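You operate a simulated robot arm through the tools that you are given. There is no shell and no other tool. Be economical: measure what you need, move in short steps, check, and stop when the job is done.

You are at the controls of a simulated two-armed robot. One attempt, no reset.

Task
Load the green tray on the cart and roll it to BATH.
Fine: rail up before it rolls, brake on at the end; the ice packs stay in the tray.

Only the result counts: the job must be done as asked and must still hold three seconds after the hand-in. Knocking over, shifting, dropping, spilling or breaking anything else fails it.

Robot
Two 7-joint arms with two-finger parallel grippers on one trunk, on a base that drives. Base frame: it is fixed to the floor where the robot stands at the start and does not move with it; the origin is under the middle of the robot, x ahead of it, y to its left, z up; the surface under the hand at the start is at about z = 712. Readings come in mm, rad, newtons and seconds.
The left shoulder is at the start at [50, 168, 1057], the right one opposite. With the tool pointing down near the work surface each hand reaches from about 160 to 660 mm from the robot's upright axis, wherever it stands, measured 20 degrees to its own side. Places, roughly: cart brake [400, -700, 500]; cart rail [400, -600, 700]; steel cart [600, -600, 500]; top of the steel cart [600, -600, 700]. Payload 1.57 kg a hand.
Tool frame (each hand has its own): the origin (TCP) lies between the finger pads and is the grasp point; the fingertips stand 30 mm ahead of it; z points along the fingers, y is the line along which they close. Largest opening 80 mm; finger width 17, thickness 12; the body of the gripper, 40 by 82 mm, starts 80 mm behind the TCP.
Orientation is that of the tool frame in the base frame, as [roll, pitch, yaw] about the fixed x, y, z axes, in that order (R = Rz(yaw) Ry(pitch) Rx(roll)). With the fingers straight down and closing along the base's y, the tool's x points along the base's -x, its y along +y and its z along -z.

Tools
- The arms move only by the tool jog_arm. It takes "left_series", "right_series" or both (then of equal length, played together; a hand with none holds still); each is a list of rows, each a list of 2 entries, a list of its own where there are three numbers: the shift along the tool's x, y, z in mm, then the turn, a rotation vector about the tool's x, y, z in rad. In form: [[[dx, dy, dz], [ax, ay, az]], ...]. A call has 1 to 12 rows; each row shifts and turns the commanded pose from where the row before left it, along the tool's axes as they then stand. "left_grip" and "right_grip" are, for a hand that has rows, the opening, from 0 (shut) to 1 (fully open), set as the call begins (left out, the last holds). Rows are played at 5 a second. More than 50 mm and 0.15 rad between two rows, or a gripper value outside its range, and nothing of the call is played. A pose out of reach is approached as far as the arm can. The call stops where the force on the tool passes 40 N (or 10 N more than at its start, if that is more) or the arm is blocked; 0.2 s more then pass. Each finger travels about 45 mm/s and halts on what it meets, pressing with about 42 N; the grip force reading is that of the motor and also rises with nothing between the fingers. The clock runs only during rows and for 0.2 s after the last one: add rows that do not move to give the fingers time. It gives the time, the measured TCP pose, the force on the tool (base axes), the opening and the grip force at its end, in the units of the frame above (readings bear some noise), with the torque about the TCP (base axes, N m) and any sound that the robot's microphone picked up.
- Cameras (640 x 400 px; columns grow to the right, rows downward): "scene" is now at [119.1, -15.8, 1254.6]; the picture's right is [-0.18, -0.98, 0.00], its down [-0.69, 0.13, -0.72] and it looks along [0.70, -0.13, -0.70] (base axes); focal length 214 px, centre (320, 200). "left" rides on the left gripper at [72, 7, -122] in its tool frame; the picture's right is [-0.09, 1.00, 0.00], its down [-0.84, -0.08, -0.54] and it looks along [-0.54, -0.05, 0.84] (tool axes); focal length 238 px, centre (320, 200). "right" rides on the right gripper at [72, -7, -122] in its tool frame; the picture's right is [0.09, 1.00, 0.00], its down [-0.84, 0.08, -0.54] and it looks along [-0.54, 0.05, 0.84] (tool axes); focal length 238 px, centre (320, 200). There is no depth. A picture from a camera that has moved, and an enlarged one, comes with that camera's place and axes in the base frame and with its lens.
- get_image(camera): a new picture of that camera. It takes no simulated time.
- slide_trunk(by): slides the trunk up (or, below 0, down) by that many mm; the arms and the scene camera ride with it, the base frame stays. It gives what a move gives, with no picture.
- steer(legs): drives the robot by 1 to 6 legs, each [ahead, left, turn to the left] in mm, mm and rad, along the robot's own axes; the way and the turn of a leg run together, so that a leg with both is an arc; at most 1500 mm and 3.142 rad a leg. The arms and the cameras ride along, it lands a little off, and it stops where it bumps. It gives what a move gives.
- head_to(pan, tilt): turns the head with the scene camera to pan (to the left, within 1.396 rad either way) and tilt (down, from -0.506 to 1.204), counted from straight ahead of the robot. It gives what a move gives.
- enlarge(camera, box): a new picture of the part [left, top, right, bottom] of that camera's present view, enlarged. It takes no simulated time.
- close_job(): hands the job in; it is judged then, once.

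Work in short steps. Places have to be worked out from the pictures, the camera data and where the tool is seen: move nearer, look again, correct. Check each grasp and each placing, and mend what went wrong. You have 120 turns and 92 pictures in all, those below and enlarged ones among them. Open the grippers and draw the arms clear of the work before you hand the job in, unless the task says otherwise; then end with one line.

The tools are called as a command line: name --argument value ..., lists and objects as JSON in quotes. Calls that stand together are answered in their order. jog_arm: Moves the arms, as the interface text tells. Its arguments: {"type":"object","properties":{"left_series":{"type":"array"},"left_grip":{"type":"number"},"right_series":{"type":"array"},"right_grip":{"type":"number"}},"required":[]} The other tools are called the same way: slide_trunk (by) slides the trunk up or down; steer (legs) drives the base; head_to (pan, tilt) turns the head that bears the scene camera; get_image (camera) takes a picture; enlarge (camera, box) takes an enlarged picture of a part of a camera's view; close_job () hands the job in.

At the start:

```text
time_s: 0.0
left_tool_pos: [471.8, -44.1, 1040.5]
left_tcp_rot: [-3.141, 0.0, -3.141]
left_contact_force: [0.5, -0.1, 0.4]
left_ft_torque: [-0.04, 0.02, -0.04]
left_width: 80.0
left_gripper_force: 0.1
right_tool_pos: [334.3, -478.7, 1054.4]
right_tcp_rot: [3.14, 0.0, -3.141]
right_contact_force: [0.4, -0.1, -0.1]
right_ft_torque: [-0.03, 0.02, 0.0]
right_width: 79.7
right_gripper_force: 0.2
trunk travel left (down, up): [-225.0, 218.0]
robot x, y, heading: [1.5, -2.9, -0.001]
head pan, tilt: [-0.185, 0.773]
```

scene: 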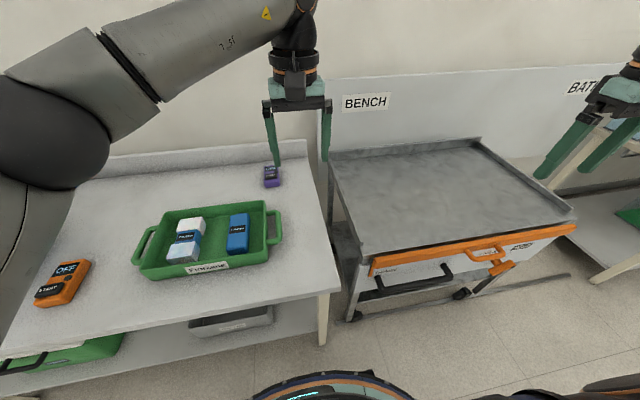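
right: 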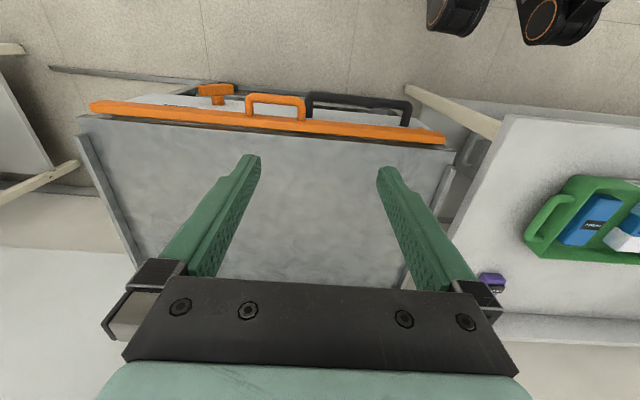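
left: 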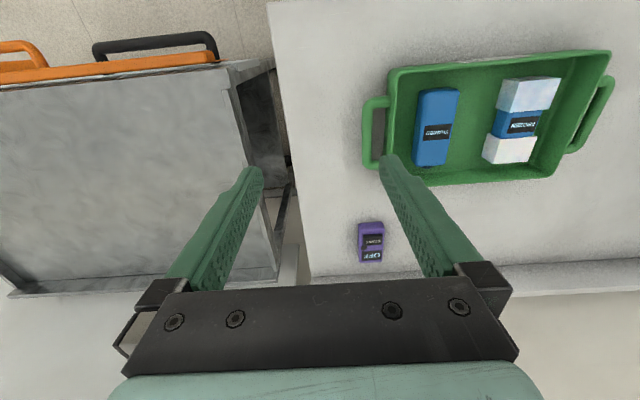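

The scene shows a green tray with two handles on the bench and the cart with an orange rail folded down. I enlarge the tray and the cart front to read the details.

enlarge --camera "scene" --box '[0, 150, 340, 390]'

enlarge --camera "scene" --box '[320, 200, 600, 340]'

head_to --pan -0.9 --tilt 0.7

get_image --camera "scene"

```text
1.67 times, centred on (170, 270) of scene
camera zoom: at [119.1, -15.8, 1254.6], right [-0.18, -0.98, 0.0], down [-0.69, 0.13, -0.72], along [0.7, -0.13, -0.7], focal length 358 px, centre (570, 83)
```

zoom: 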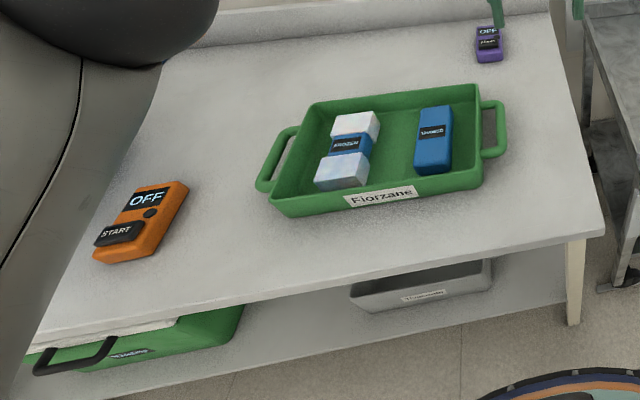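

```text
2.29 times, centred on (460, 270) of scene
camera zoom: at [119.1, -15.8, 1254.6], right [-0.18, -0.98, 0.0], down [-0.69, 0.13, -0.72], along [0.7, -0.13, -0.7], focal length 490 px, centre (0, 40)
```

zoom: 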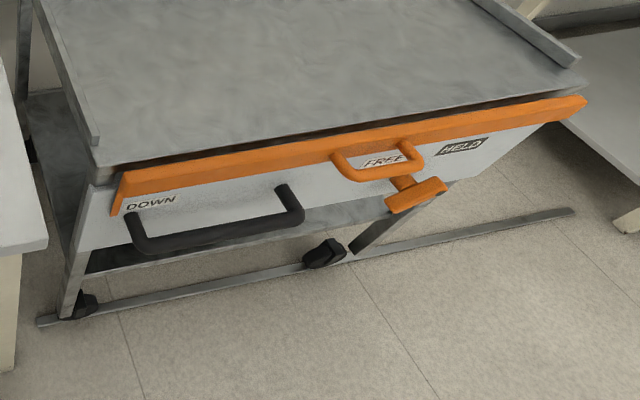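

```text
time_s: 1.1
left_tool_pos: [472.0, -44.1, 1041.9]
left_tcp_rot: [3.141, -0.001, -3.14]
left_contact_force: [0.3, -0.9, 0.0]
left_ft_torque: [-0.01, -0.06, 0.02]
left_width: 80.0
left_gripper_force: 0.1
right_tool_pos: [335.0, -480.1, 1054.0]
right_tcp_rot: [3.141, -0.001, 3.141]
right_contact_force: [-0.6, 0.3, 0.9]
right_ft_torque: [-0.01, 0.02, -0.03]
right_width: 79.9
right_gripper_force: 0.1
trunk travel left (down, up): [-225.0, 218.0]
robot x, y, heading: [3.0, -1.2, -0.001]
head pan, tilt: [-0.901, 0.7]
```

```text
86 pictures are left
camera scene: at [91.4, -67.3, 1260.8], right [-0.78, -0.62, 0.0], down [-0.4, 0.5, -0.76], along [0.48, -0.6, -0.64], focal length 214 px, centre (320, 200)
```

scene: 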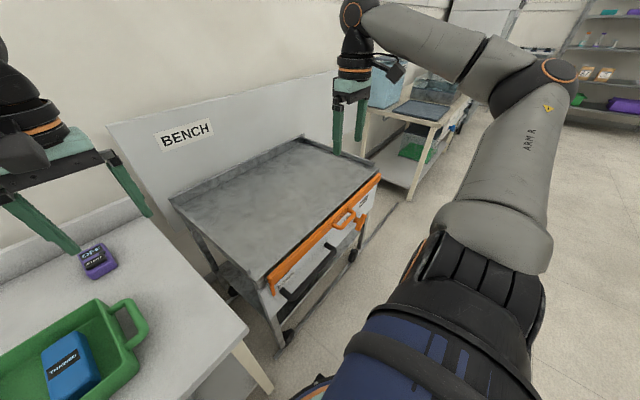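

I enlarge the cart front and the area beyond where BATH is.

enlarge --camera "scene" --box '[240, 160, 400, 350]'

enlarge --camera "scene" --box '[330, 40, 490, 220]'

enlarge --camera "right" --box '[60, 50, 480, 170]'

```text
2.11 times, centred on (320, 255) of scene
camera zoom: at [91.4, -67.3, 1260.8], right [-0.78, -0.62, 0.0], down [-0.4, 0.5, -0.76], along [0.48, -0.6, -0.64], focal length 452 px, centre (320, 84)
```

zoom: 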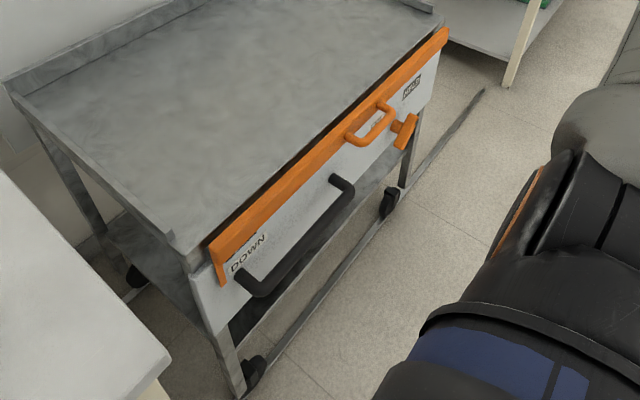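

```text
2.22 times, centred on (410, 130) of scene
camera zoom: at [91.4, -67.3, 1260.8], right [-0.78, -0.62, 0.0], down [-0.4, 0.5, -0.76], along [0.48, -0.6, -0.64], focal length 477 px, centre (120, 356)
```

zoom: 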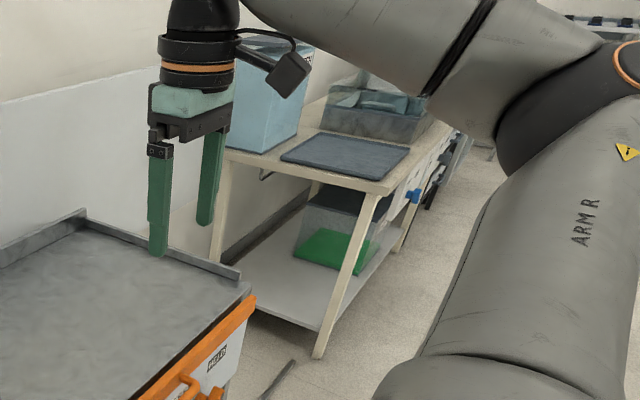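

```text
1.52 times, centred on (270, 110) of right
camera zoom: at [263.5, -485.7, 1176.3], right [-0.09, 1.0, 0.0], down [0.84, 0.08, 0.54], along [0.54, 0.05, -0.84], focal length 363 px, centre (396, 337)
```

zoom: 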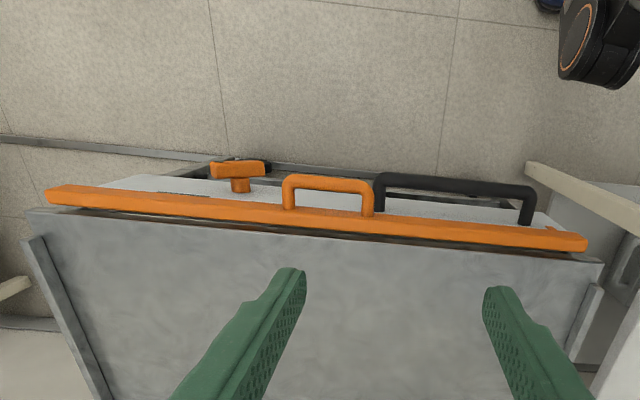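

The tray's handles look to be at about (540, 403) and (540, 43), and the track runs along -y to the BATH table. I centre the robot on the tray and look again.

steer --legs '[[0, 223, 0]]'

head_to --pan 0 --tilt 0.8

get_image --camera "scene"

get_image --camera "left"

get_image --camera "right"

```text
time_s: 3.7
left_tool_pos: [471.4, 181.5, 1040.3]
left_tcp_rot: [-3.141, -0.001, -3.141]
left_contact_force: [0.7, 0.4, -0.8]
left_ft_torque: [0.01, 0.01, 0.02]
left_width: 80.3
left_gripper_force: 0.1
right_tool_pos: [336.0, -254.3, 1055.4]
right_tcp_rot: [3.141, 0.0, -3.139]
right_contact_force: [0.1, 0.1, 0.0]
right_ft_torque: [0.03, 0.03, 0.02]
right_width: 80.1
right_gripper_force: 0.1
trunk travel left (down, up): [-225.0, 218.0]
robot x, y, heading: [-3.1, 221.3, 0.003]
head pan, tilt: [-0.901, 0.7]
```

```text
time_s: 4.9
left_tool_pos: [471.4, 179.9, 1040.4]
left_tcp_rot: [-3.141, -0.001, -3.14]
left_contact_force: [0.3, 0.5, 1.4]
left_ft_torque: [0.02, 0.0, 0.03]
left_width: 79.9
left_gripper_force: 0.2
right_tool_pos: [335.2, -253.8, 1054.0]
right_tcp_rot: [-3.141, 0.001, -3.14]
right_contact_force: [-0.3, 0.3, 0.5]
right_ft_torque: [-0.02, 0.02, 0.01]
right_width: 80.2
right_gripper_force: 0.1
trunk travel left (down, up): [-225.0, 218.0]
robot x, y, heading: [1.5, 224.8, 0.005]
head pan, tilt: [0.0, 0.799]
```

```text
82 pictures are left
camera scene: at [119.2, 223.5, 1252.5], right [0.0, -1.0, 0.0], down [-0.72, 0.0, -0.7], along [0.7, 0.0, -0.72], focal length 214 px, centre (320, 200)
```

scene: 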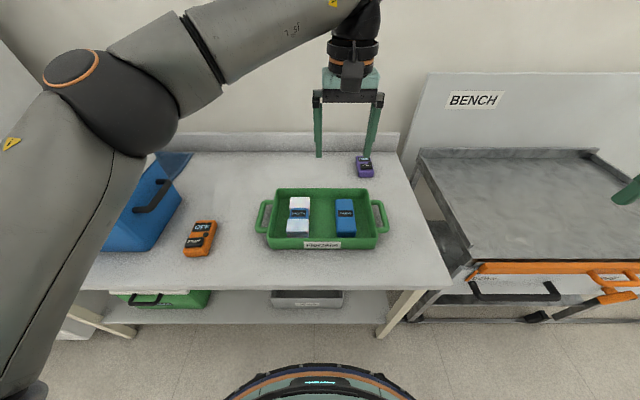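

```text
81 pictures are left
camera left: at [398.8, 186.5, 1163.5], right [0.09, 1.0, 0.0], down [0.84, -0.08, 0.54], along [0.54, -0.05, -0.84], focal length 238 px, centre (320, 200)
```

left: 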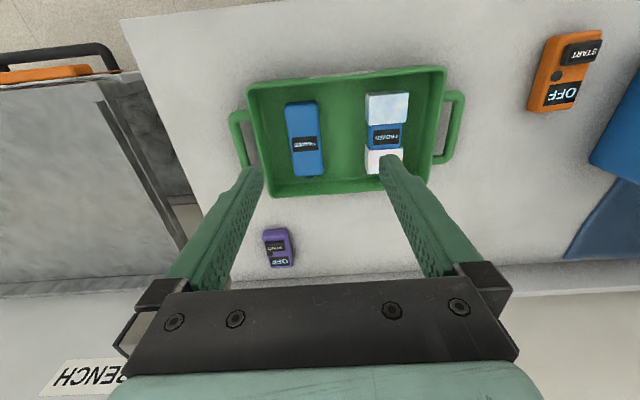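

```text
80 pictures are left
camera right: at [263.9, -261.2, 1176.3], right [-0.09, 1.0, 0.0], down [0.84, 0.08, 0.54], along [0.54, 0.05, -0.84], focal length 238 px, centre (320, 200)
```

right: 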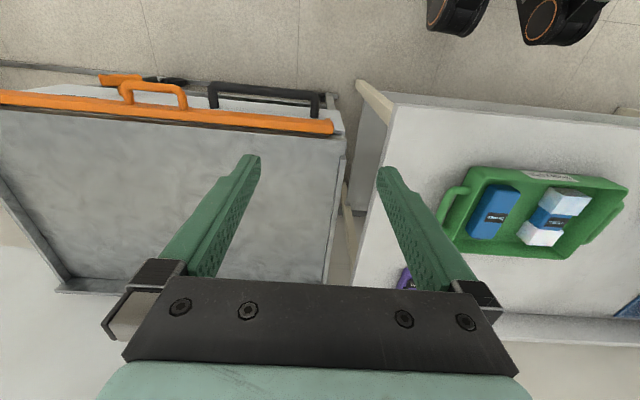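

Both views put the handle bars near x≈518, y≈392 and y≈38 with z≈765–780. I bring both hands above them at z≈900, open.

jog_arm --left_series '[[[-5.4, 23.6, 15.6], [0, 0, 0]], [[-5.4, 23.6, 15.6], [0, 0, 0]], [[-5.4, 23.6, 15.6], [0, 0, 0]], [[-5.4, 23.6, 15.6], [0, 0, 0]], [[-5.4, 23.6, 15.6], [0, 0, 0]], [[-5.4, 23.6, 15.6], [0, 0, 0]], [[-5.4, 23.6, 15.6], [0, 0, 0]], [[-5.4, 23.6, 15.6], [0, 0, 0]], [[-5.4, 23.6, 15.6], [0, 0, 0]]]' --right_series '[[[-20.1, 32.4, 17.1], [0, 0, 0]], [[-20.1, 32.4, 17.1], [0, 0, 0]], [[-20.1, 32.4, 17.1], [0, 0, 0]], [[-20.1, 32.4, 17.1], [0, 0, 0]], [[-20.1, 32.4, 17.1], [0, 0, 0]], [[-20.1, 32.4, 17.1], [0, 0, 0]], [[-20.1, 32.4, 17.1], [0, 0, 0]], [[-20.1, 32.4, 17.1], [0, 0, 0]], [[-20.1, 32.4, 17.1], [0, 0, 0]]]'

get_image --camera "left"

get_image --camera "right"

enlarge --camera "scene" --box '[220, 130, 420, 270]'

```text
time_s: 6.9
left_tool_pos: [519.8, 394.3, 901.6]
left_tcp_rot: [-3.141, 0.0, -3.139]
left_contact_force: [-0.6, 0.5, 0.0]
left_ft_torque: [0.01, 0.01, -0.02]
left_width: 80.0
left_gripper_force: 0.0
right_tool_pos: [505.9, 29.2, 902.4]
right_tcp_rot: [3.139, 0.003, -3.141]
right_contact_force: [-0.2, 0.2, -0.2]
right_ft_torque: [0.01, -0.02, 0.01]
right_width: 79.7
right_gripper_force: 0.0
right hand out of reach, approached as far as the arm can: row 9
trunk travel left (down, up): [-225.0, 218.0]
robot x, y, heading: [1.6, 222.2, 0.002]
head pan, tilt: [0.0, 0.799]
```

```text
79 pictures are left
camera left: at [446.1, 400.7, 1023.9], right [0.09, 1.0, 0.0], down [0.84, -0.08, 0.54], along [0.54, -0.05, -0.84], focal length 238 px, centre (320, 200)
```

left: 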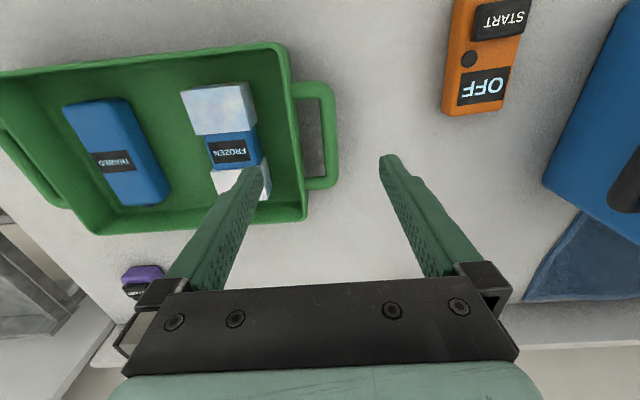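

```text
78 pictures are left
camera right: at [433.1, 22.4, 1025.5], right [-0.09, 1.0, 0.0], down [0.84, 0.08, 0.54], along [0.54, 0.05, -0.84], focal length 238 px, centre (320, 200)
```

right: 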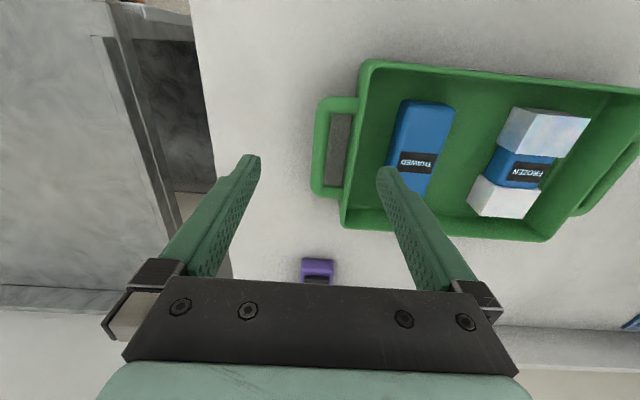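

```text
2.86 times, centred on (320, 200) of scene
camera zoom: at [118.7, 223.8, 1252.7], right [0.0, -1.0, 0.0], down [-0.72, 0.0, -0.7], along [0.7, 0.0, -0.72], focal length 613 px, centre (320, 200)
```

zoom: 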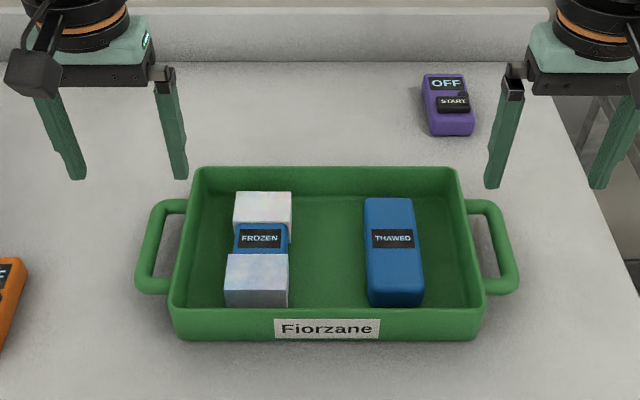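

The bars come out at about (530, 400) left and (530, 32) right, z≈760, with a gap of about 22 mm to the tray wall. The right arm is near its limit, so I drive 35 mm ahead, then trim the hands and narrow the grippers to fit the gap.

steer --legs '[[35, 0, 0]]'

```text
time_s: 7.7
left_tool_pos: [555.3, 394.5, 899.7]
left_tcp_rot: [3.141, 0.001, -3.138]
left_contact_force: [0.0, 0.6, 0.4]
left_ft_torque: [-0.04, 0.01, 0.01]
left_width: 80.2
left_gripper_force: 0.0
right_tool_pos: [540.9, 29.8, 903.0]
right_tcp_rot: [3.139, 0.002, -3.139]
right_contact_force: [0.2, 0.0, -0.5]
right_ft_torque: [0.0, 0.03, -0.02]
right_width: 79.9
right_gripper_force: 0.0
trunk travel left (down, up): [-225.0, 218.0]
robot x, y, heading: [39.0, 225.9, 0.003]
head pan, tilt: [0.0, 0.799]
```

I now move to x≈530 over each bar with the grippers at 0.38, and come down 50 mm.

jog_arm --left_series '[[[12, 3, 25], [0, 0, 0]], [[13, 3, 25], [0, 0, 0]], [[0, 0, 0], [0, 0, 0]], [[0, 0, 0], [0, 0, 0]]]' --right_series '[[[8, 1, 25], [0, 0, 0]], [[8, 1, 25], [0, 0, 0]], [[0, 0, 0], [0, 0, 0]], [[0, 0, 0], [0, 0, 0]]]' --left_grip 0.38 --right_grip 0.38

get_image --camera "left"

get_image --camera "right"

```text
time_s: 8.7
left_tool_pos: [529.9, 400.3, 852.6]
left_tcp_rot: [3.141, 0.0, -3.136]
left_contact_force: [0.3, -0.1, 0.4]
left_ft_torque: [0.02, 0.01, -0.03]
left_width: 30.3
left_gripper_force: 0.0
right_tool_pos: [521.8, 30.7, 854.3]
right_tcp_rot: [3.14, 0.002, -3.14]
right_contact_force: [-0.1, -0.2, -0.6]
right_ft_torque: [0.03, 0.01, 0.0]
right_width: 30.3
right_gripper_force: 0.0
trunk travel left (down, up): [-225.0, 218.0]
robot x, y, heading: [37.3, 226.3, 0.003]
head pan, tilt: [0.0, 0.799]
```

```text
76 pictures are left
camera left: at [456.0, 406.1, 974.8], right [0.09, 1.0, 0.0], down [0.84, -0.07, 0.54], along [0.54, -0.05, -0.84], focal length 238 px, centre (320, 200)
```

left: 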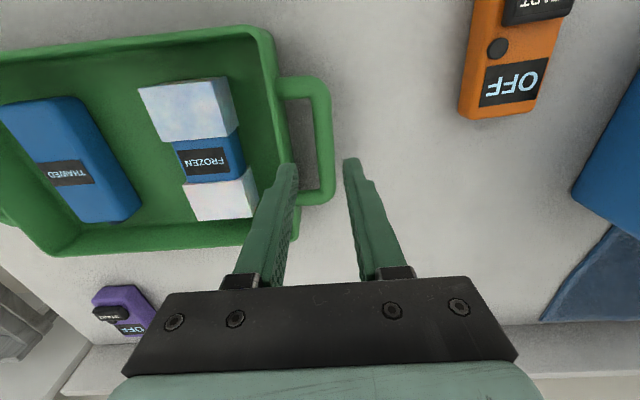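

```text
75 pictures are left
camera right: at [451.1, 24.5, 976.4], right [-0.09, 1.0, 0.0], down [0.84, 0.08, 0.54], along [0.54, 0.05, -0.84], focal length 238 px, centre (320, 200)
```

right: 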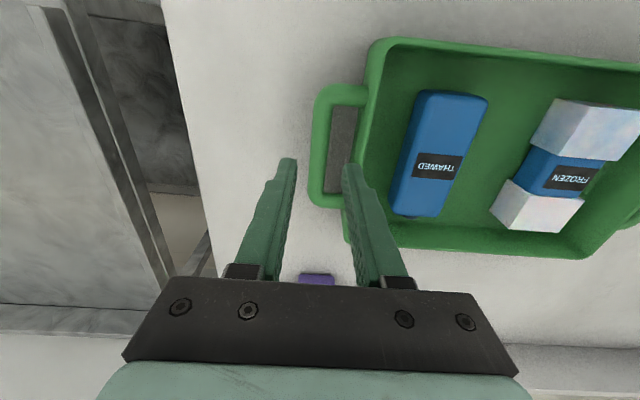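

Bars confirmed at about (530, 400) and (531, 32). I lower to TCP z≈805, tips just above the bars, and check alignment.

jog_arm --left_series '[[[0, 0, 24], [0, 0, 0]], [[0, 0, 24], [0, 0, 0]], [[0, 0, 0], [0, 0, 0]]]' --right_series '[[[-5, 1, 25], [0, 0, 0]], [[-4, 1, 24], [0, 0, 0]], [[0, 0, 0], [0, 0, 0]]]'

get_image --camera "left"

get_image --camera "right"

enlarge --camera "scene" --box '[220, 130, 420, 270]'

```text
time_s: 9.5
left_tool_pos: [530.2, 402.2, 802.2]
left_tcp_rot: [3.142, 0.001, -3.136]
left_contact_force: [-0.2, 0.0, -0.2]
left_ft_torque: [-0.01, -0.01, -0.02]
left_width: 30.4
left_gripper_force: 0.1
right_tool_pos: [517.1, 19.1, 814.8]
right_tcp_rot: [3.14, 0.003, -3.138]
right_contact_force: [-0.1, 1.4, -0.6]
right_ft_torque: [0.02, 0.0, 0.02]
right_width: 30.7
right_gripper_force: 0.1
right hand out of reach, approached as far as the arm can: row 1, 2
trunk travel left (down, up): [-225.0, 218.0]
robot x, y, heading: [39.6, 224.2, 0.0]
head pan, tilt: [0.0, 0.799]
```

```text
74 pictures are left
camera left: at [456.8, 407.4, 926.2], right [0.09, 1.0, 0.0], down [0.84, -0.07, 0.54], along [0.54, -0.05, -0.84], focal length 238 px, centre (320, 200)
```

left: 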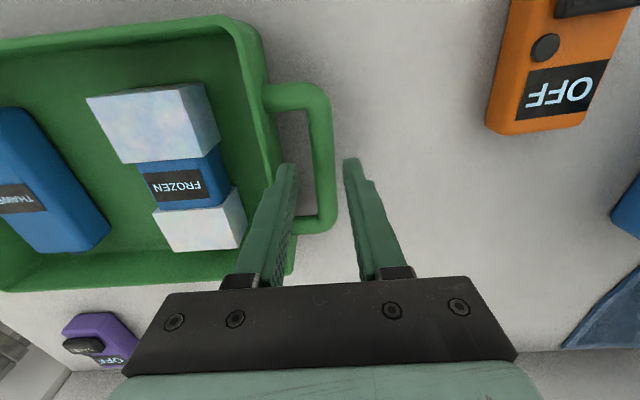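

```text
73 pictures are left
camera right: at [444.1, 11.4, 936.8], right [-0.09, 1.0, 0.0], down [0.83, 0.08, 0.54], along [0.54, 0.05, -0.84], focal length 238 px, centre (320, 200)
```

right: 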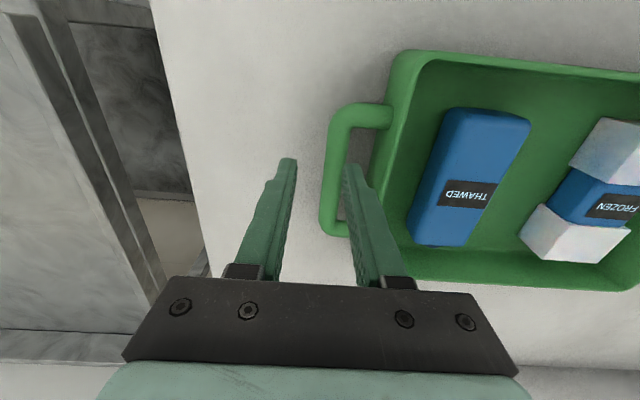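

```text
2.86 times, centred on (320, 200) of scene
camera zoom: at [154.6, 223.7, 1252.5], right [0.0, -1.0, 0.0], down [-0.72, 0.0, -0.7], along [0.7, 0.0, -0.72], focal length 613 px, centre (320, 200)
```

zoom: 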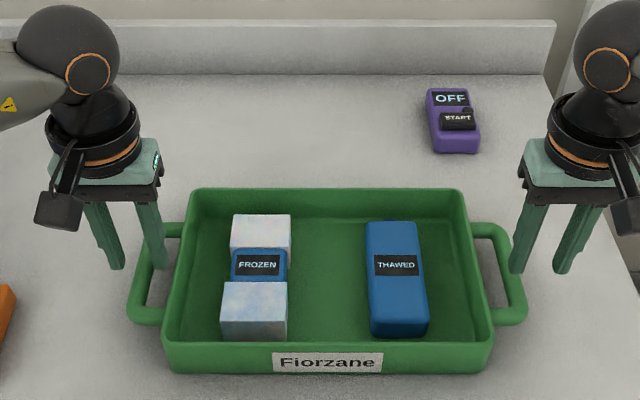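

The right arm's reach shrinks as it lowers, but it was fine at the z≈900 posture. So I lift both hands back to 900 and will use the trunk to come down instead.

jog_arm --left_series '[[[0, -1, -33], [0, 0, 0]], [[0, 0, -33], [0, 0, 0]], [[0, 0, -32], [0, 0, 0]], [[0, 0, 0], [0, 0, 0]]]' --right_series '[[[0, 0, -43], [0, 0, 0]], [[0, 6, -42], [0, 0, 0]], [[-14, 7, 0], [0, 0, 0]], [[0, 0, 0], [0, 0, 0]]]'

```text
time_s: 10.5
left_tool_pos: [530.8, 402.8, 899.8]
left_tcp_rot: [3.141, 0.0, -3.138]
left_contact_force: [-0.3, 0.5, -0.1]
left_ft_torque: [0.0, 0.01, 0.01]
left_width: 30.3
left_gripper_force: 0.0
right_tool_pos: [530.3, 30.1, 900.1]
right_tcp_rot: [3.141, 0.001, -3.14]
right_contact_force: [0.2, -0.8, 0.3]
right_ft_torque: [-0.02, 0.05, 0.01]
right_width: 30.6
right_gripper_force: 0.0
trunk travel left (down, up): [-225.0, 218.0]
robot x, y, heading: [36.4, 229.0, 0.003]
head pan, tilt: [0.0, 0.799]
```

Both are reached. I slide the trunk down 95 mm, then look.

slide_trunk --by -95

get_image --camera "left"

get_image --camera "right"

enlarge --camera "scene" --box '[220, 130, 420, 270]'

```text
time_s: 11.8
left_tool_pos: [529.4, 402.5, 804.3]
left_tcp_rot: [-3.141, 0.001, -3.138]
left_contact_force: [0.5, 0.2, 0.4]
left_ft_torque: [0.0, -0.03, 0.0]
left_width: 30.2
left_gripper_force: 0.1
right_tool_pos: [530.5, 31.1, 804.8]
right_tcp_rot: [3.139, 0.002, -3.14]
right_contact_force: [-0.3, -0.2, -0.2]
right_ft_torque: [0.03, 0.0, -0.01]
right_width: 30.0
right_gripper_force: 0.2
trunk travel left (down, up): [-130.0, 313.0]
robot x, y, heading: [37.9, 222.1, 0.005]
head pan, tilt: [0.0, 0.799]
```

```text
71 pictures are left
camera left: at [456.2, 408.2, 927.5], right [0.09, 1.0, 0.0], down [0.84, -0.07, 0.54], along [0.54, -0.05, -0.84], focal length 238 px, centre (320, 200)
```

left: 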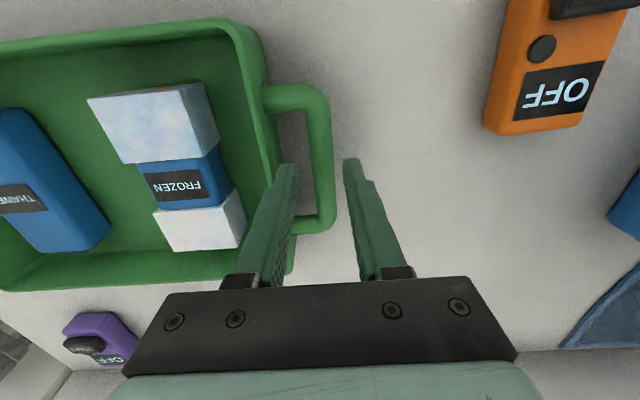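

```text
70 pictures are left
camera right: at [458.0, 23.9, 926.6], right [-0.09, 1.0, 0.0], down [0.84, 0.08, 0.54], along [0.54, 0.05, -0.84], focal length 238 px, centre (320, 200)
```

right: 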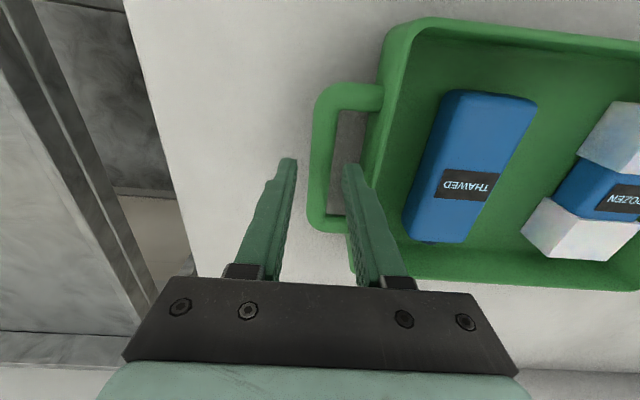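

```text
2.86 times, centred on (320, 200) of scene
camera zoom: at [154.5, 223.7, 1157.6], right [0.0, -1.0, 0.0], down [-0.72, 0.0, -0.7], along [0.7, 0.0, -0.72], focal length 613 px, centre (320, 200)
```

zoom: 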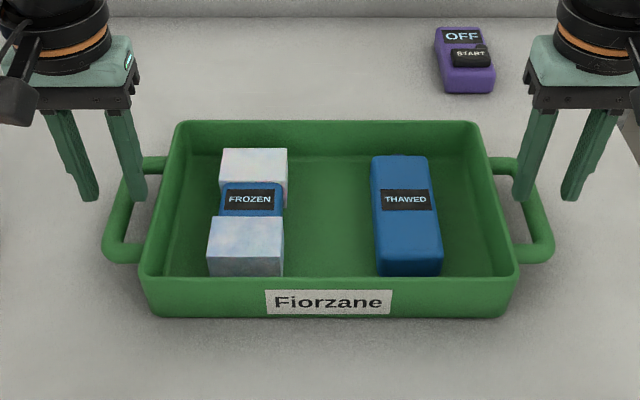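

Alignment is good on both sides (bars y≈402.5 and 32, z≈760). I lower the trunk 46 mm more.

slide_trunk --by -46

get_image --camera "left"

get_image --camera "right"

```text
time_s: 12.7
left_tool_pos: [528.6, 402.8, 759.2]
left_tcp_rot: [3.141, -0.002, -3.139]
left_contact_force: [-0.4, -0.3, 0.3]
left_ft_torque: [0.0, 0.01, 0.01]
left_width: 30.5
left_gripper_force: 0.1
right_tool_pos: [530.0, 30.3, 759.5]
right_tcp_rot: [3.139, 0.003, -3.14]
right_contact_force: [0.2, -1.3, 0.0]
right_ft_torque: [-0.01, -0.02, 0.0]
right_width: 30.4
right_gripper_force: 0.1
trunk travel left (down, up): [-84.0, 359.0]
robot x, y, heading: [37.9, 219.6, 0.003]
head pan, tilt: [0.0, 0.799]
```

```text
68 pictures are left
camera left: at [456.2, 408.3, 881.5], right [0.09, 1.0, 0.0], down [0.84, -0.07, 0.54], along [0.54, -0.05, -0.84], focal length 238 px, centre (320, 200)
```

left: 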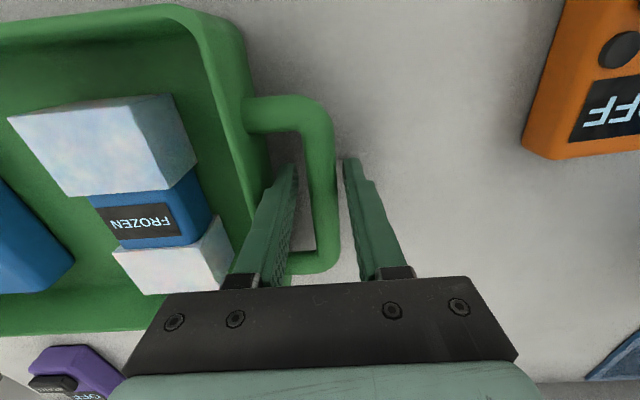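

```text
67 pictures are left
camera right: at [458.0, 23.9, 880.6], right [-0.09, 1.0, 0.0], down [0.84, 0.08, 0.54], along [0.54, 0.05, -0.84], focal length 238 px, centre (320, 200)
```

right: 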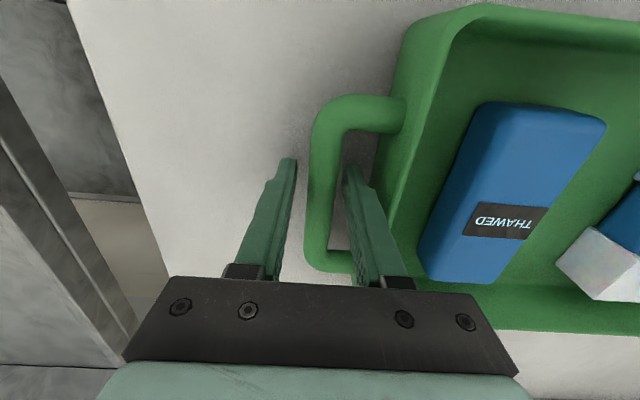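

The fingers straddle both bars without touching. I close both grippers together.

jog_arm --left_series '[[[0, 0, 0], [0, 0, 0]], [[0, 0, 0], [0, 0, 0]], [[0, 0, 0], [0, 0, 0]], [[0, 0, 0], [0, 0, 0]]]' --right_series '[[[0, 0, 0], [0, 0, 0]], [[0, 0, 0], [0, 0, 0]], [[0, 0, 0], [0, 0, 0]], [[0, 0, 0], [0, 0, 0]]]' --left_grip 0 --right_grip 0

slide_trunk --by 15

get_image --camera "scene"

```text
time_s: 13.7
left_tool_pos: [529.9, 402.7, 757.7]
left_tcp_rot: [-3.14, 0.001, -3.14]
left_contact_force: [0.7, 3.0, 1.1]
left_ft_torque: [0.01, 0.05, -0.08]
left_width: 17.2
left_gripper_force: 32.2
right_tool_pos: [530.6, 32.0, 758.9]
right_tcp_rot: [3.14, 0.0, -3.14]
right_contact_force: [0.9, -0.1, 0.1]
right_ft_torque: [0.05, 0.06, -0.01]
right_width: 17.2
right_gripper_force: 31.7
trunk travel left (down, up): [-84.0, 359.0]
robot x, y, heading: [37.3, 225.5, 0.0]
head pan, tilt: [0.0, 0.799]
```

```text
time_s: 14.3
left_tool_pos: [530.4, 402.1, 773.4]
left_tcp_rot: [3.14, -0.001, -3.139]
left_contact_force: [-0.5, 1.5, -3.9]
left_ft_torque: [0.03, 0.08, -0.08]
left_width: 17.2
left_gripper_force: 32.2
right_tool_pos: [531.3, 29.6, 773.2]
right_tcp_rot: [3.142, 0.0, -3.14]
right_contact_force: [1.0, -0.9, -4.7]
right_ft_torque: [-0.01, -0.01, -0.01]
right_width: 17.2
right_gripper_force: 32.5
trunk travel left (down, up): [-99.0, 344.0]
robot x, y, heading: [34.5, 222.3, 0.002]
head pan, tilt: [0.0, 0.799]
```

```text
66 pictures are left
camera scene: at [155.3, 223.6, 1126.4], right [0.0, -1.0, 0.0], down [-0.72, 0.0, -0.7], along [0.7, 0.0, -0.72], focal length 214 px, centre (320, 200)
```

scene: 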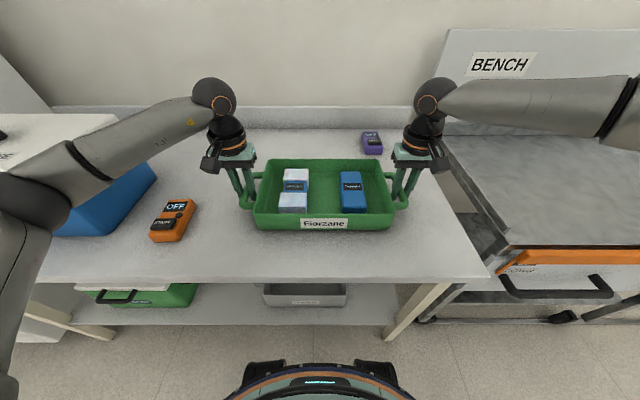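

Both grips hold (width 17.2, about 0.9 kg in total) and the tray is level. I raise it another 120 mm, back off slightly and drive right to the cart, where the tray centre should come to y≈-570.

slide_trunk --by 120

steer --legs '[[-10, -390, 0], [0, -397, 0]]'

get_image --camera "scene"

get_image --camera "left"

get_image --camera "right"

```text
time_s: 15.8
left_tool_pos: [529.9, 401.9, 892.0]
left_tcp_rot: [-3.141, 0.0, -3.139]
left_contact_force: [0.5, 2.9, -4.4]
left_ft_torque: [0.01, 0.04, -0.07]
left_width: 17.2
left_gripper_force: 31.9
right_tool_pos: [531.1, 31.4, 894.0]
right_tcp_rot: [3.141, 0.002, -3.138]
right_contact_force: [0.2, -2.1, -4.5]
right_ft_torque: [-0.02, 0.06, 0.0]
right_width: 17.4
right_gripper_force: 32.1
trunk travel left (down, up): [-219.0, 224.0]
robot x, y, heading: [37.1, 222.1, -0.003]
head pan, tilt: [0.0, 0.799]
```

```text
time_s: 23.3
left_tool_pos: [521.9, -372.7, 893.5]
left_tcp_rot: [3.141, -0.001, -3.138]
left_contact_force: [-0.2, 4.8, -4.9]
left_ft_torque: [0.03, 0.04, -0.07]
left_width: 17.2
left_gripper_force: 32.5
right_tool_pos: [521.2, -744.7, 893.4]
right_tcp_rot: [3.139, 0.003, -3.14]
right_contact_force: [0.5, -4.9, -3.7]
right_ft_torque: [-0.03, 0.11, -0.03]
right_width: 17.5
right_gripper_force: 31.7
trunk travel left (down, up): [-219.0, 224.0]
robot x, y, heading: [26.3, -549.1, -0.001]
head pan, tilt: [0.0, 0.799]
```

```text
65 pictures are left
camera scene: at [146.5, -551.7, 1246.4], right [0.0, -1.0, 0.0], down [-0.72, 0.0, -0.7], along [0.7, 0.0, -0.72], focal length 214 px, centre (320, 200)
```

scene: 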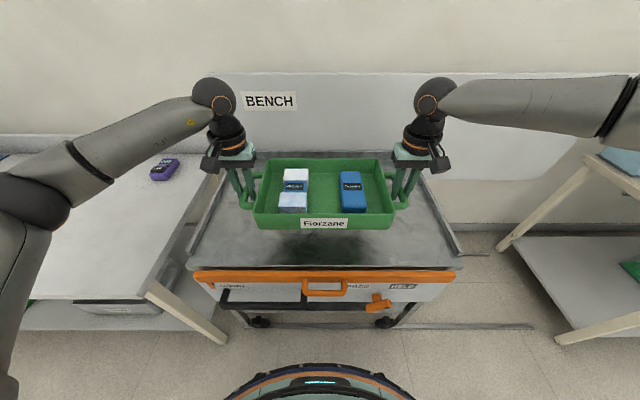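

```text
64 pictures are left
camera left: at [448.0, -366.9, 1016.0], right [0.09, 1.0, 0.0], down [0.84, -0.07, 0.54], along [0.54, -0.05, -0.84], focal length 238 px, centre (320, 200)
```

left: 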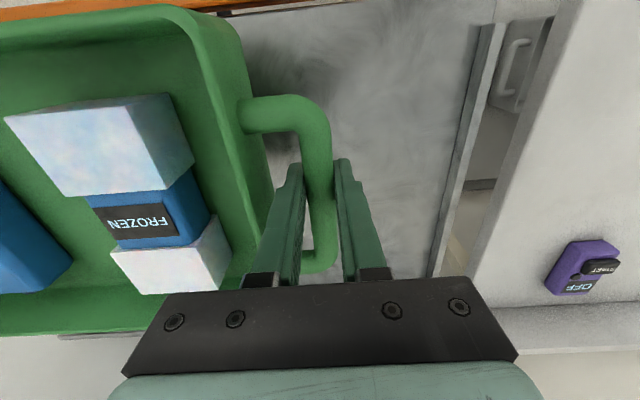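

```text
63 pictures are left
camera right: at [449.9, -751.5, 1015.1], right [-0.09, 1.0, 0.0], down [0.84, 0.08, 0.54], along [0.54, 0.05, -0.84], focal length 238 px, centre (320, 200)
```

right: 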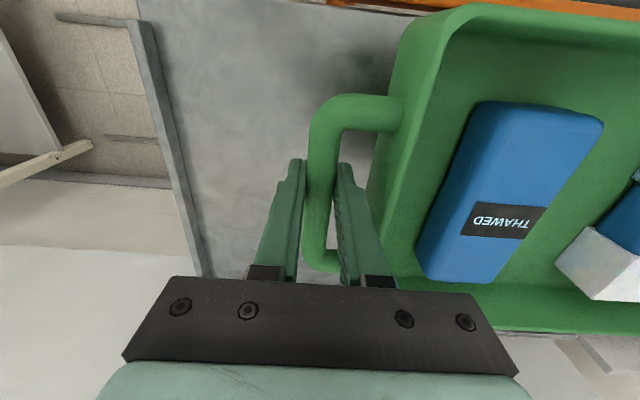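

The tray hovers over the cart, whose top spans y≈-206 to -931 with its front edge near x≈419. I drive 40 mm ahead to keep clear of the rail, then lower the trunk in part.

steer --legs '[[40, -8, 0]]'

slide_trunk --by -110

get_image --camera "scene"

get_image --camera "right"

```text
time_s: 24.2
left_tool_pos: [561.3, -381.3, 892.7]
left_tcp_rot: [-3.141, 0.0, -3.137]
left_contact_force: [-0.9, -0.8, -4.0]
left_ft_torque: [-0.02, 0.04, -0.11]
left_width: 17.3
left_gripper_force: 32.2
right_tool_pos: [562.3, -752.5, 893.4]
right_tcp_rot: [3.139, 0.001, -3.139]
right_contact_force: [0.6, 1.8, -4.5]
right_ft_torque: [-0.03, 0.07, -0.02]
right_width: 17.5
right_gripper_force: 31.8
trunk travel left (down, up): [-219.0, 224.0]
robot x, y, heading: [63.9, -559.4, -0.002]
head pan, tilt: [0.0, 0.799]
```

```text
time_s: 25.6
left_tool_pos: [560.5, -380.2, 783.6]
left_tcp_rot: [-3.141, 0.001, -3.138]
left_contact_force: [-1.0, -1.5, -4.3]
left_ft_torque: [0.0, 0.06, -0.09]
left_width: 17.4
left_gripper_force: 31.6
right_tool_pos: [561.3, -752.8, 784.1]
right_tcp_rot: [3.14, 0.002, -3.139]
right_contact_force: [0.1, 1.2, -3.8]
right_ft_torque: [0.02, 0.04, -0.02]
right_width: 17.4
right_gripper_force: 32.3
trunk travel left (down, up): [-109.0, 334.0]
robot x, y, heading: [66.6, -558.1, 0.001]
head pan, tilt: [0.0, 0.799]
```

```text
62 pictures are left
camera scene: at [186.4, -559.5, 1136.5], right [0.0, -1.0, 0.0], down [-0.72, 0.0, -0.7], along [0.7, 0.0, -0.72], focal length 214 px, centre (320, 200)
```

scene: 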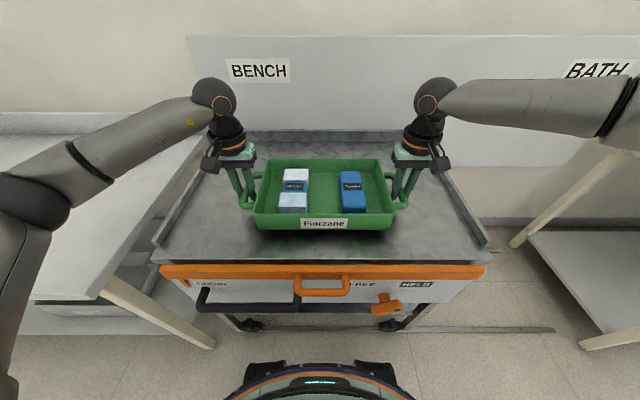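

```text
61 pictures are left
camera right: at [489.9, -759.3, 905.2], right [-0.09, 1.0, 0.0], down [0.84, 0.08, 0.54], along [0.54, 0.05, -0.84], focal length 238 px, centre (320, 200)
```

right: 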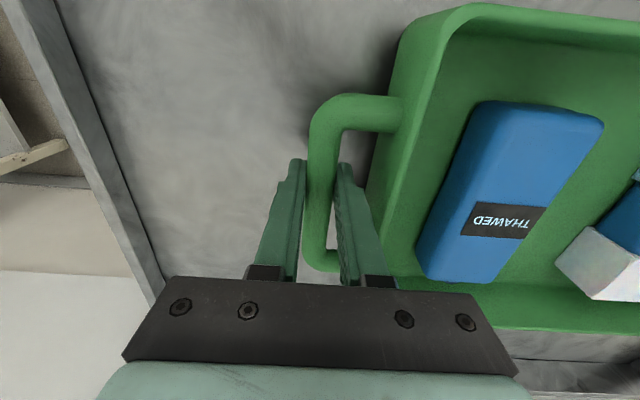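

Clear on all sides. I lower in steps and watch the vertical force.

slide_trunk --by -22

slide_trunk --by -8

slide_trunk --by -5

```text
time_s: 26.3
left_tool_pos: [561.6, -380.6, 762.2]
left_tcp_rot: [3.141, 0.001, -3.137]
left_contact_force: [-0.7, -0.7, -3.5]
left_ft_torque: [0.02, 0.1, -0.07]
left_width: 17.4
left_gripper_force: 32.5
right_tool_pos: [562.7, -750.8, 761.8]
right_tcp_rot: [3.141, 0.002, -3.14]
right_contact_force: [0.9, 0.2, -3.7]
right_ft_torque: [0.04, -0.02, -0.01]
right_width: 17.4
right_gripper_force: 32.2
trunk travel left (down, up): [-87.0, 356.0]
robot x, y, heading: [69.5, -558.1, 0.004]
head pan, tilt: [0.0, 0.799]
```

```text
time_s: 26.9
left_tool_pos: [561.7, -381.1, 758.4]
left_tcp_rot: [-3.139, 0.01, -3.137]
left_contact_force: [5.0, 1.9, 21.1]
left_ft_torque: [0.04, 0.7, -0.09]
left_width: 17.5
left_gripper_force: 32.6
right_tool_pos: [561.9, -751.1, 758.6]
right_tcp_rot: [3.14, 0.012, 3.141]
right_contact_force: [2.0, -3.3, 21.9]
right_ft_torque: [-0.01, 0.68, 0.04]
right_width: 17.3
right_gripper_force: 32.3
trunk travel left (down, up): [-79.0, 364.0]
robot x, y, heading: [67.8, -560.6, 0.007]
head pan, tilt: [0.0, 0.799]
```

```text
time_s: 27.4
left_tool_pos: [560.4, -380.2, 755.2]
left_tcp_rot: [-3.141, 0.013, -3.137]
left_contact_force: [4.6, 3.6, 31.7]
left_ft_torque: [-0.02, -0.09, -0.08]
left_width: 17.5
left_gripper_force: 32.3
right_tool_pos: [562.7, -753.0, 754.4]
right_tcp_rot: [3.137, 0.016, -3.141]
right_contact_force: [4.6, -5.9, 31.7]
right_ft_torque: [-0.02, -0.01, -0.02]
right_width: 17.5
right_gripper_force: 32.6
trunk travel left (down, up): [-74.0, 369.0]
robot x, y, heading: [70.6, -562.4, 0.002]
head pan, tilt: [0.0, 0.799]
```

The tray touched down at TCP≈759 and is now pressed. I raise 9 mm to unload the press, then check the force before releasing.

slide_trunk --by 9

```text
time_s: 28.0
left_tool_pos: [559.2, -379.9, 754.9]
left_tcp_rot: [3.141, -0.004, -3.139]
left_contact_force: [0.2, 1.5, 1.3]
left_ft_torque: [0.04, -0.31, -0.09]
left_width: 17.5
left_gripper_force: 32.2
right_tool_pos: [559.8, -752.6, 754.0]
right_tcp_rot: [-3.141, -0.006, -3.139]
right_contact_force: [2.3, 0.8, -2.0]
right_ft_torque: [0.02, -0.48, -0.08]
right_width: 17.4
right_gripper_force: 32.6
trunk travel left (down, up): [-83.0, 360.0]
robot x, y, heading: [66.8, -555.6, 0.005]
head pan, tilt: [0.0, 0.799]
```

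Forces are near zero and the tray rests on the cart. I open both grippers to 0.38 so the inner fingers don't push the tray wall.

jog_arm --left_series '[[[0, 0, 0], [0, 0, 0]], [[0, 0, 0], [0, 0, 0]], [[0, 0, 0], [0, 0, 0]]]' --right_series '[[[0, 0, 0], [0, 0, 0]], [[0, 0, 0], [0, 0, 0]], [[0, 0, 0], [0, 0, 0]]]' --left_grip 0.36 --right_grip 0.36

slide_trunk --by 130

get_image --camera "scene"

```text
time_s: 28.8
left_tool_pos: [560.9, -380.7, 757.3]
left_tcp_rot: [-3.141, 0.0, -3.138]
left_contact_force: [0.0, 0.0, 0.3]
left_ft_torque: [-0.01, 0.01, 0.0]
left_width: 28.8
left_gripper_force: 0.1
right_tool_pos: [560.7, -753.0, 758.4]
right_tcp_rot: [3.14, 0.001, -3.14]
right_contact_force: [-0.2, -0.7, -0.6]
right_ft_torque: [-0.02, -0.01, 0.0]
right_width: 28.8
right_gripper_force: 0.2
trunk travel left (down, up): [-83.0, 360.0]
robot x, y, heading: [67.7, -560.2, 0.003]
head pan, tilt: [0.0, 0.799]
```

```text
time_s: 30.4
left_tool_pos: [560.1, -378.4, 887.7]
left_tcp_rot: [3.14, 0.001, -3.139]
left_contact_force: [-0.5, 0.0, -0.1]
left_ft_torque: [-0.03, 0.01, 0.03]
left_width: 28.9
left_gripper_force: 0.1
right_tool_pos: [561.3, -753.1, 888.2]
right_tcp_rot: [3.141, 0.002, -3.142]
right_contact_force: [0.0, -1.0, -1.4]
right_ft_torque: [-0.01, 0.03, 0.0]
right_width: 28.9
right_gripper_force: 0.1
trunk travel left (down, up): [-213.0, 230.0]
robot x, y, heading: [67.4, -559.2, 0.003]
head pan, tilt: [0.0, 0.799]
```

```text
60 pictures are left
camera scene: at [186.1, -559.5, 1240.5], right [0.0, -1.0, 0.0], down [-0.72, 0.0, -0.7], along [0.7, 0.0, -0.72], focal length 214 px, centre (320, 200)
```

scene: 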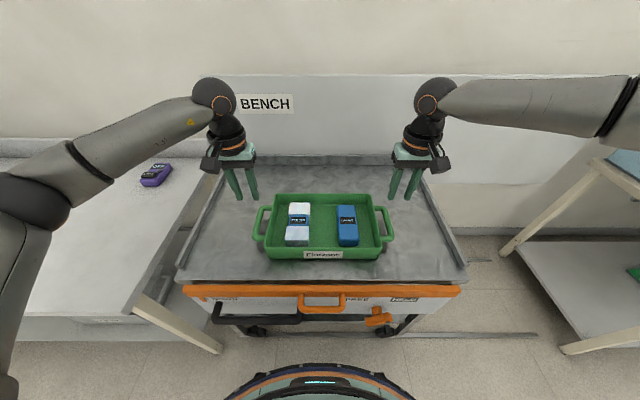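

The tray is placed with both ice packs in it. I back off 130 mm and look closely at the rail and brake.

steer --legs '[[-130, 0, 0]]'

enlarge --camera "scene" --box '[190, 210, 470, 330]'

get_image --camera "right"

get_image --camera "left"

```text
time_s: 31.7
left_tool_pos: [428.3, -381.1, 888.1]
left_tcp_rot: [-3.14, 0.0, -3.14]
left_contact_force: [-0.1, -0.1, 0.6]
left_ft_torque: [-0.01, 0.01, -0.02]
left_width: 29.0
left_gripper_force: 0.1
right_tool_pos: [429.3, -752.8, 887.7]
right_tcp_rot: [3.14, 0.001, -3.141]
right_contact_force: [0.1, 0.4, 0.2]
right_ft_torque: [0.03, -0.01, 0.01]
right_width: 28.9
right_gripper_force: 0.1
trunk travel left (down, up): [-213.0, 230.0]
robot x, y, heading: [-65.7, -560.4, 0.007]
head pan, tilt: [0.0, 0.799]
```

```text
2.29 times, centred on (330, 270) of scene
camera zoom: at [54.0, -559.8, 1240.6], right [0.0, -1.0, 0.0], down [-0.72, 0.0, -0.7], along [0.7, 0.0, -0.72], focal length 490 px, centre (297, 40)
```

zoom: 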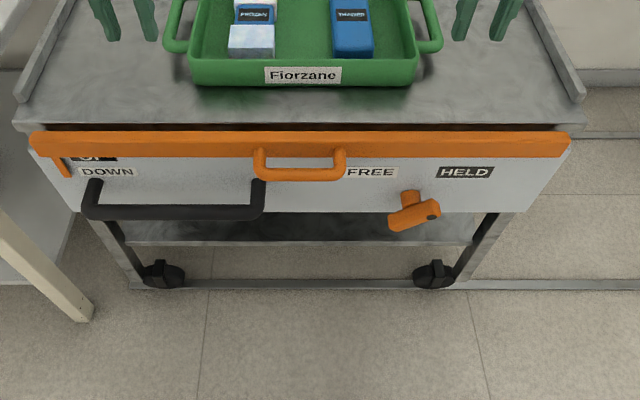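

```text
58 pictures are left
camera right: at [357.5, -759.9, 1009.6], right [-0.09, 1.0, 0.0], down [0.84, 0.08, 0.54], along [0.54, 0.05, -0.84], focal length 238 px, centre (320, 200)
```

right: 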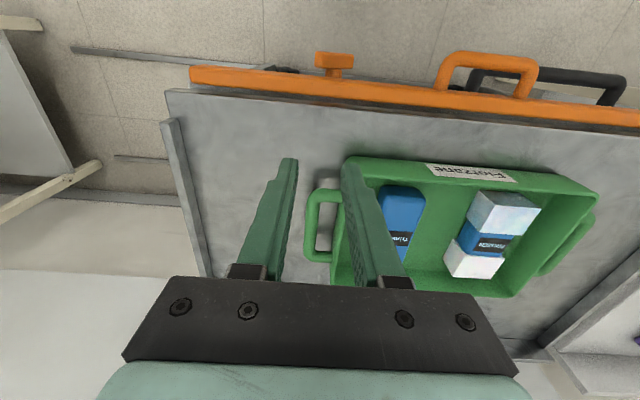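

```text
57 pictures are left
camera left: at [355.9, -375.4, 1010.4], right [0.09, 1.0, 0.0], down [0.84, -0.08, 0.54], along [0.54, -0.05, -0.84], focal length 238 px, centre (320, 200)
```

left: 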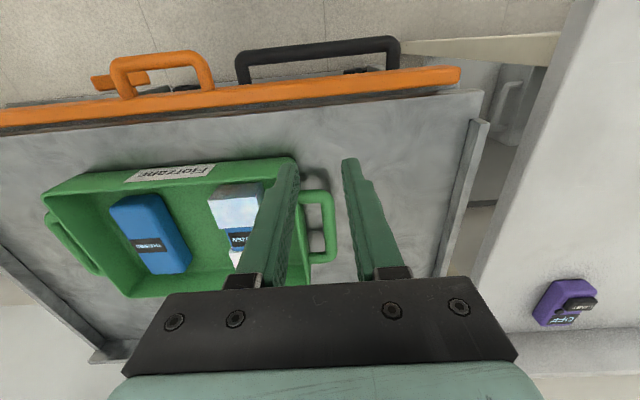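

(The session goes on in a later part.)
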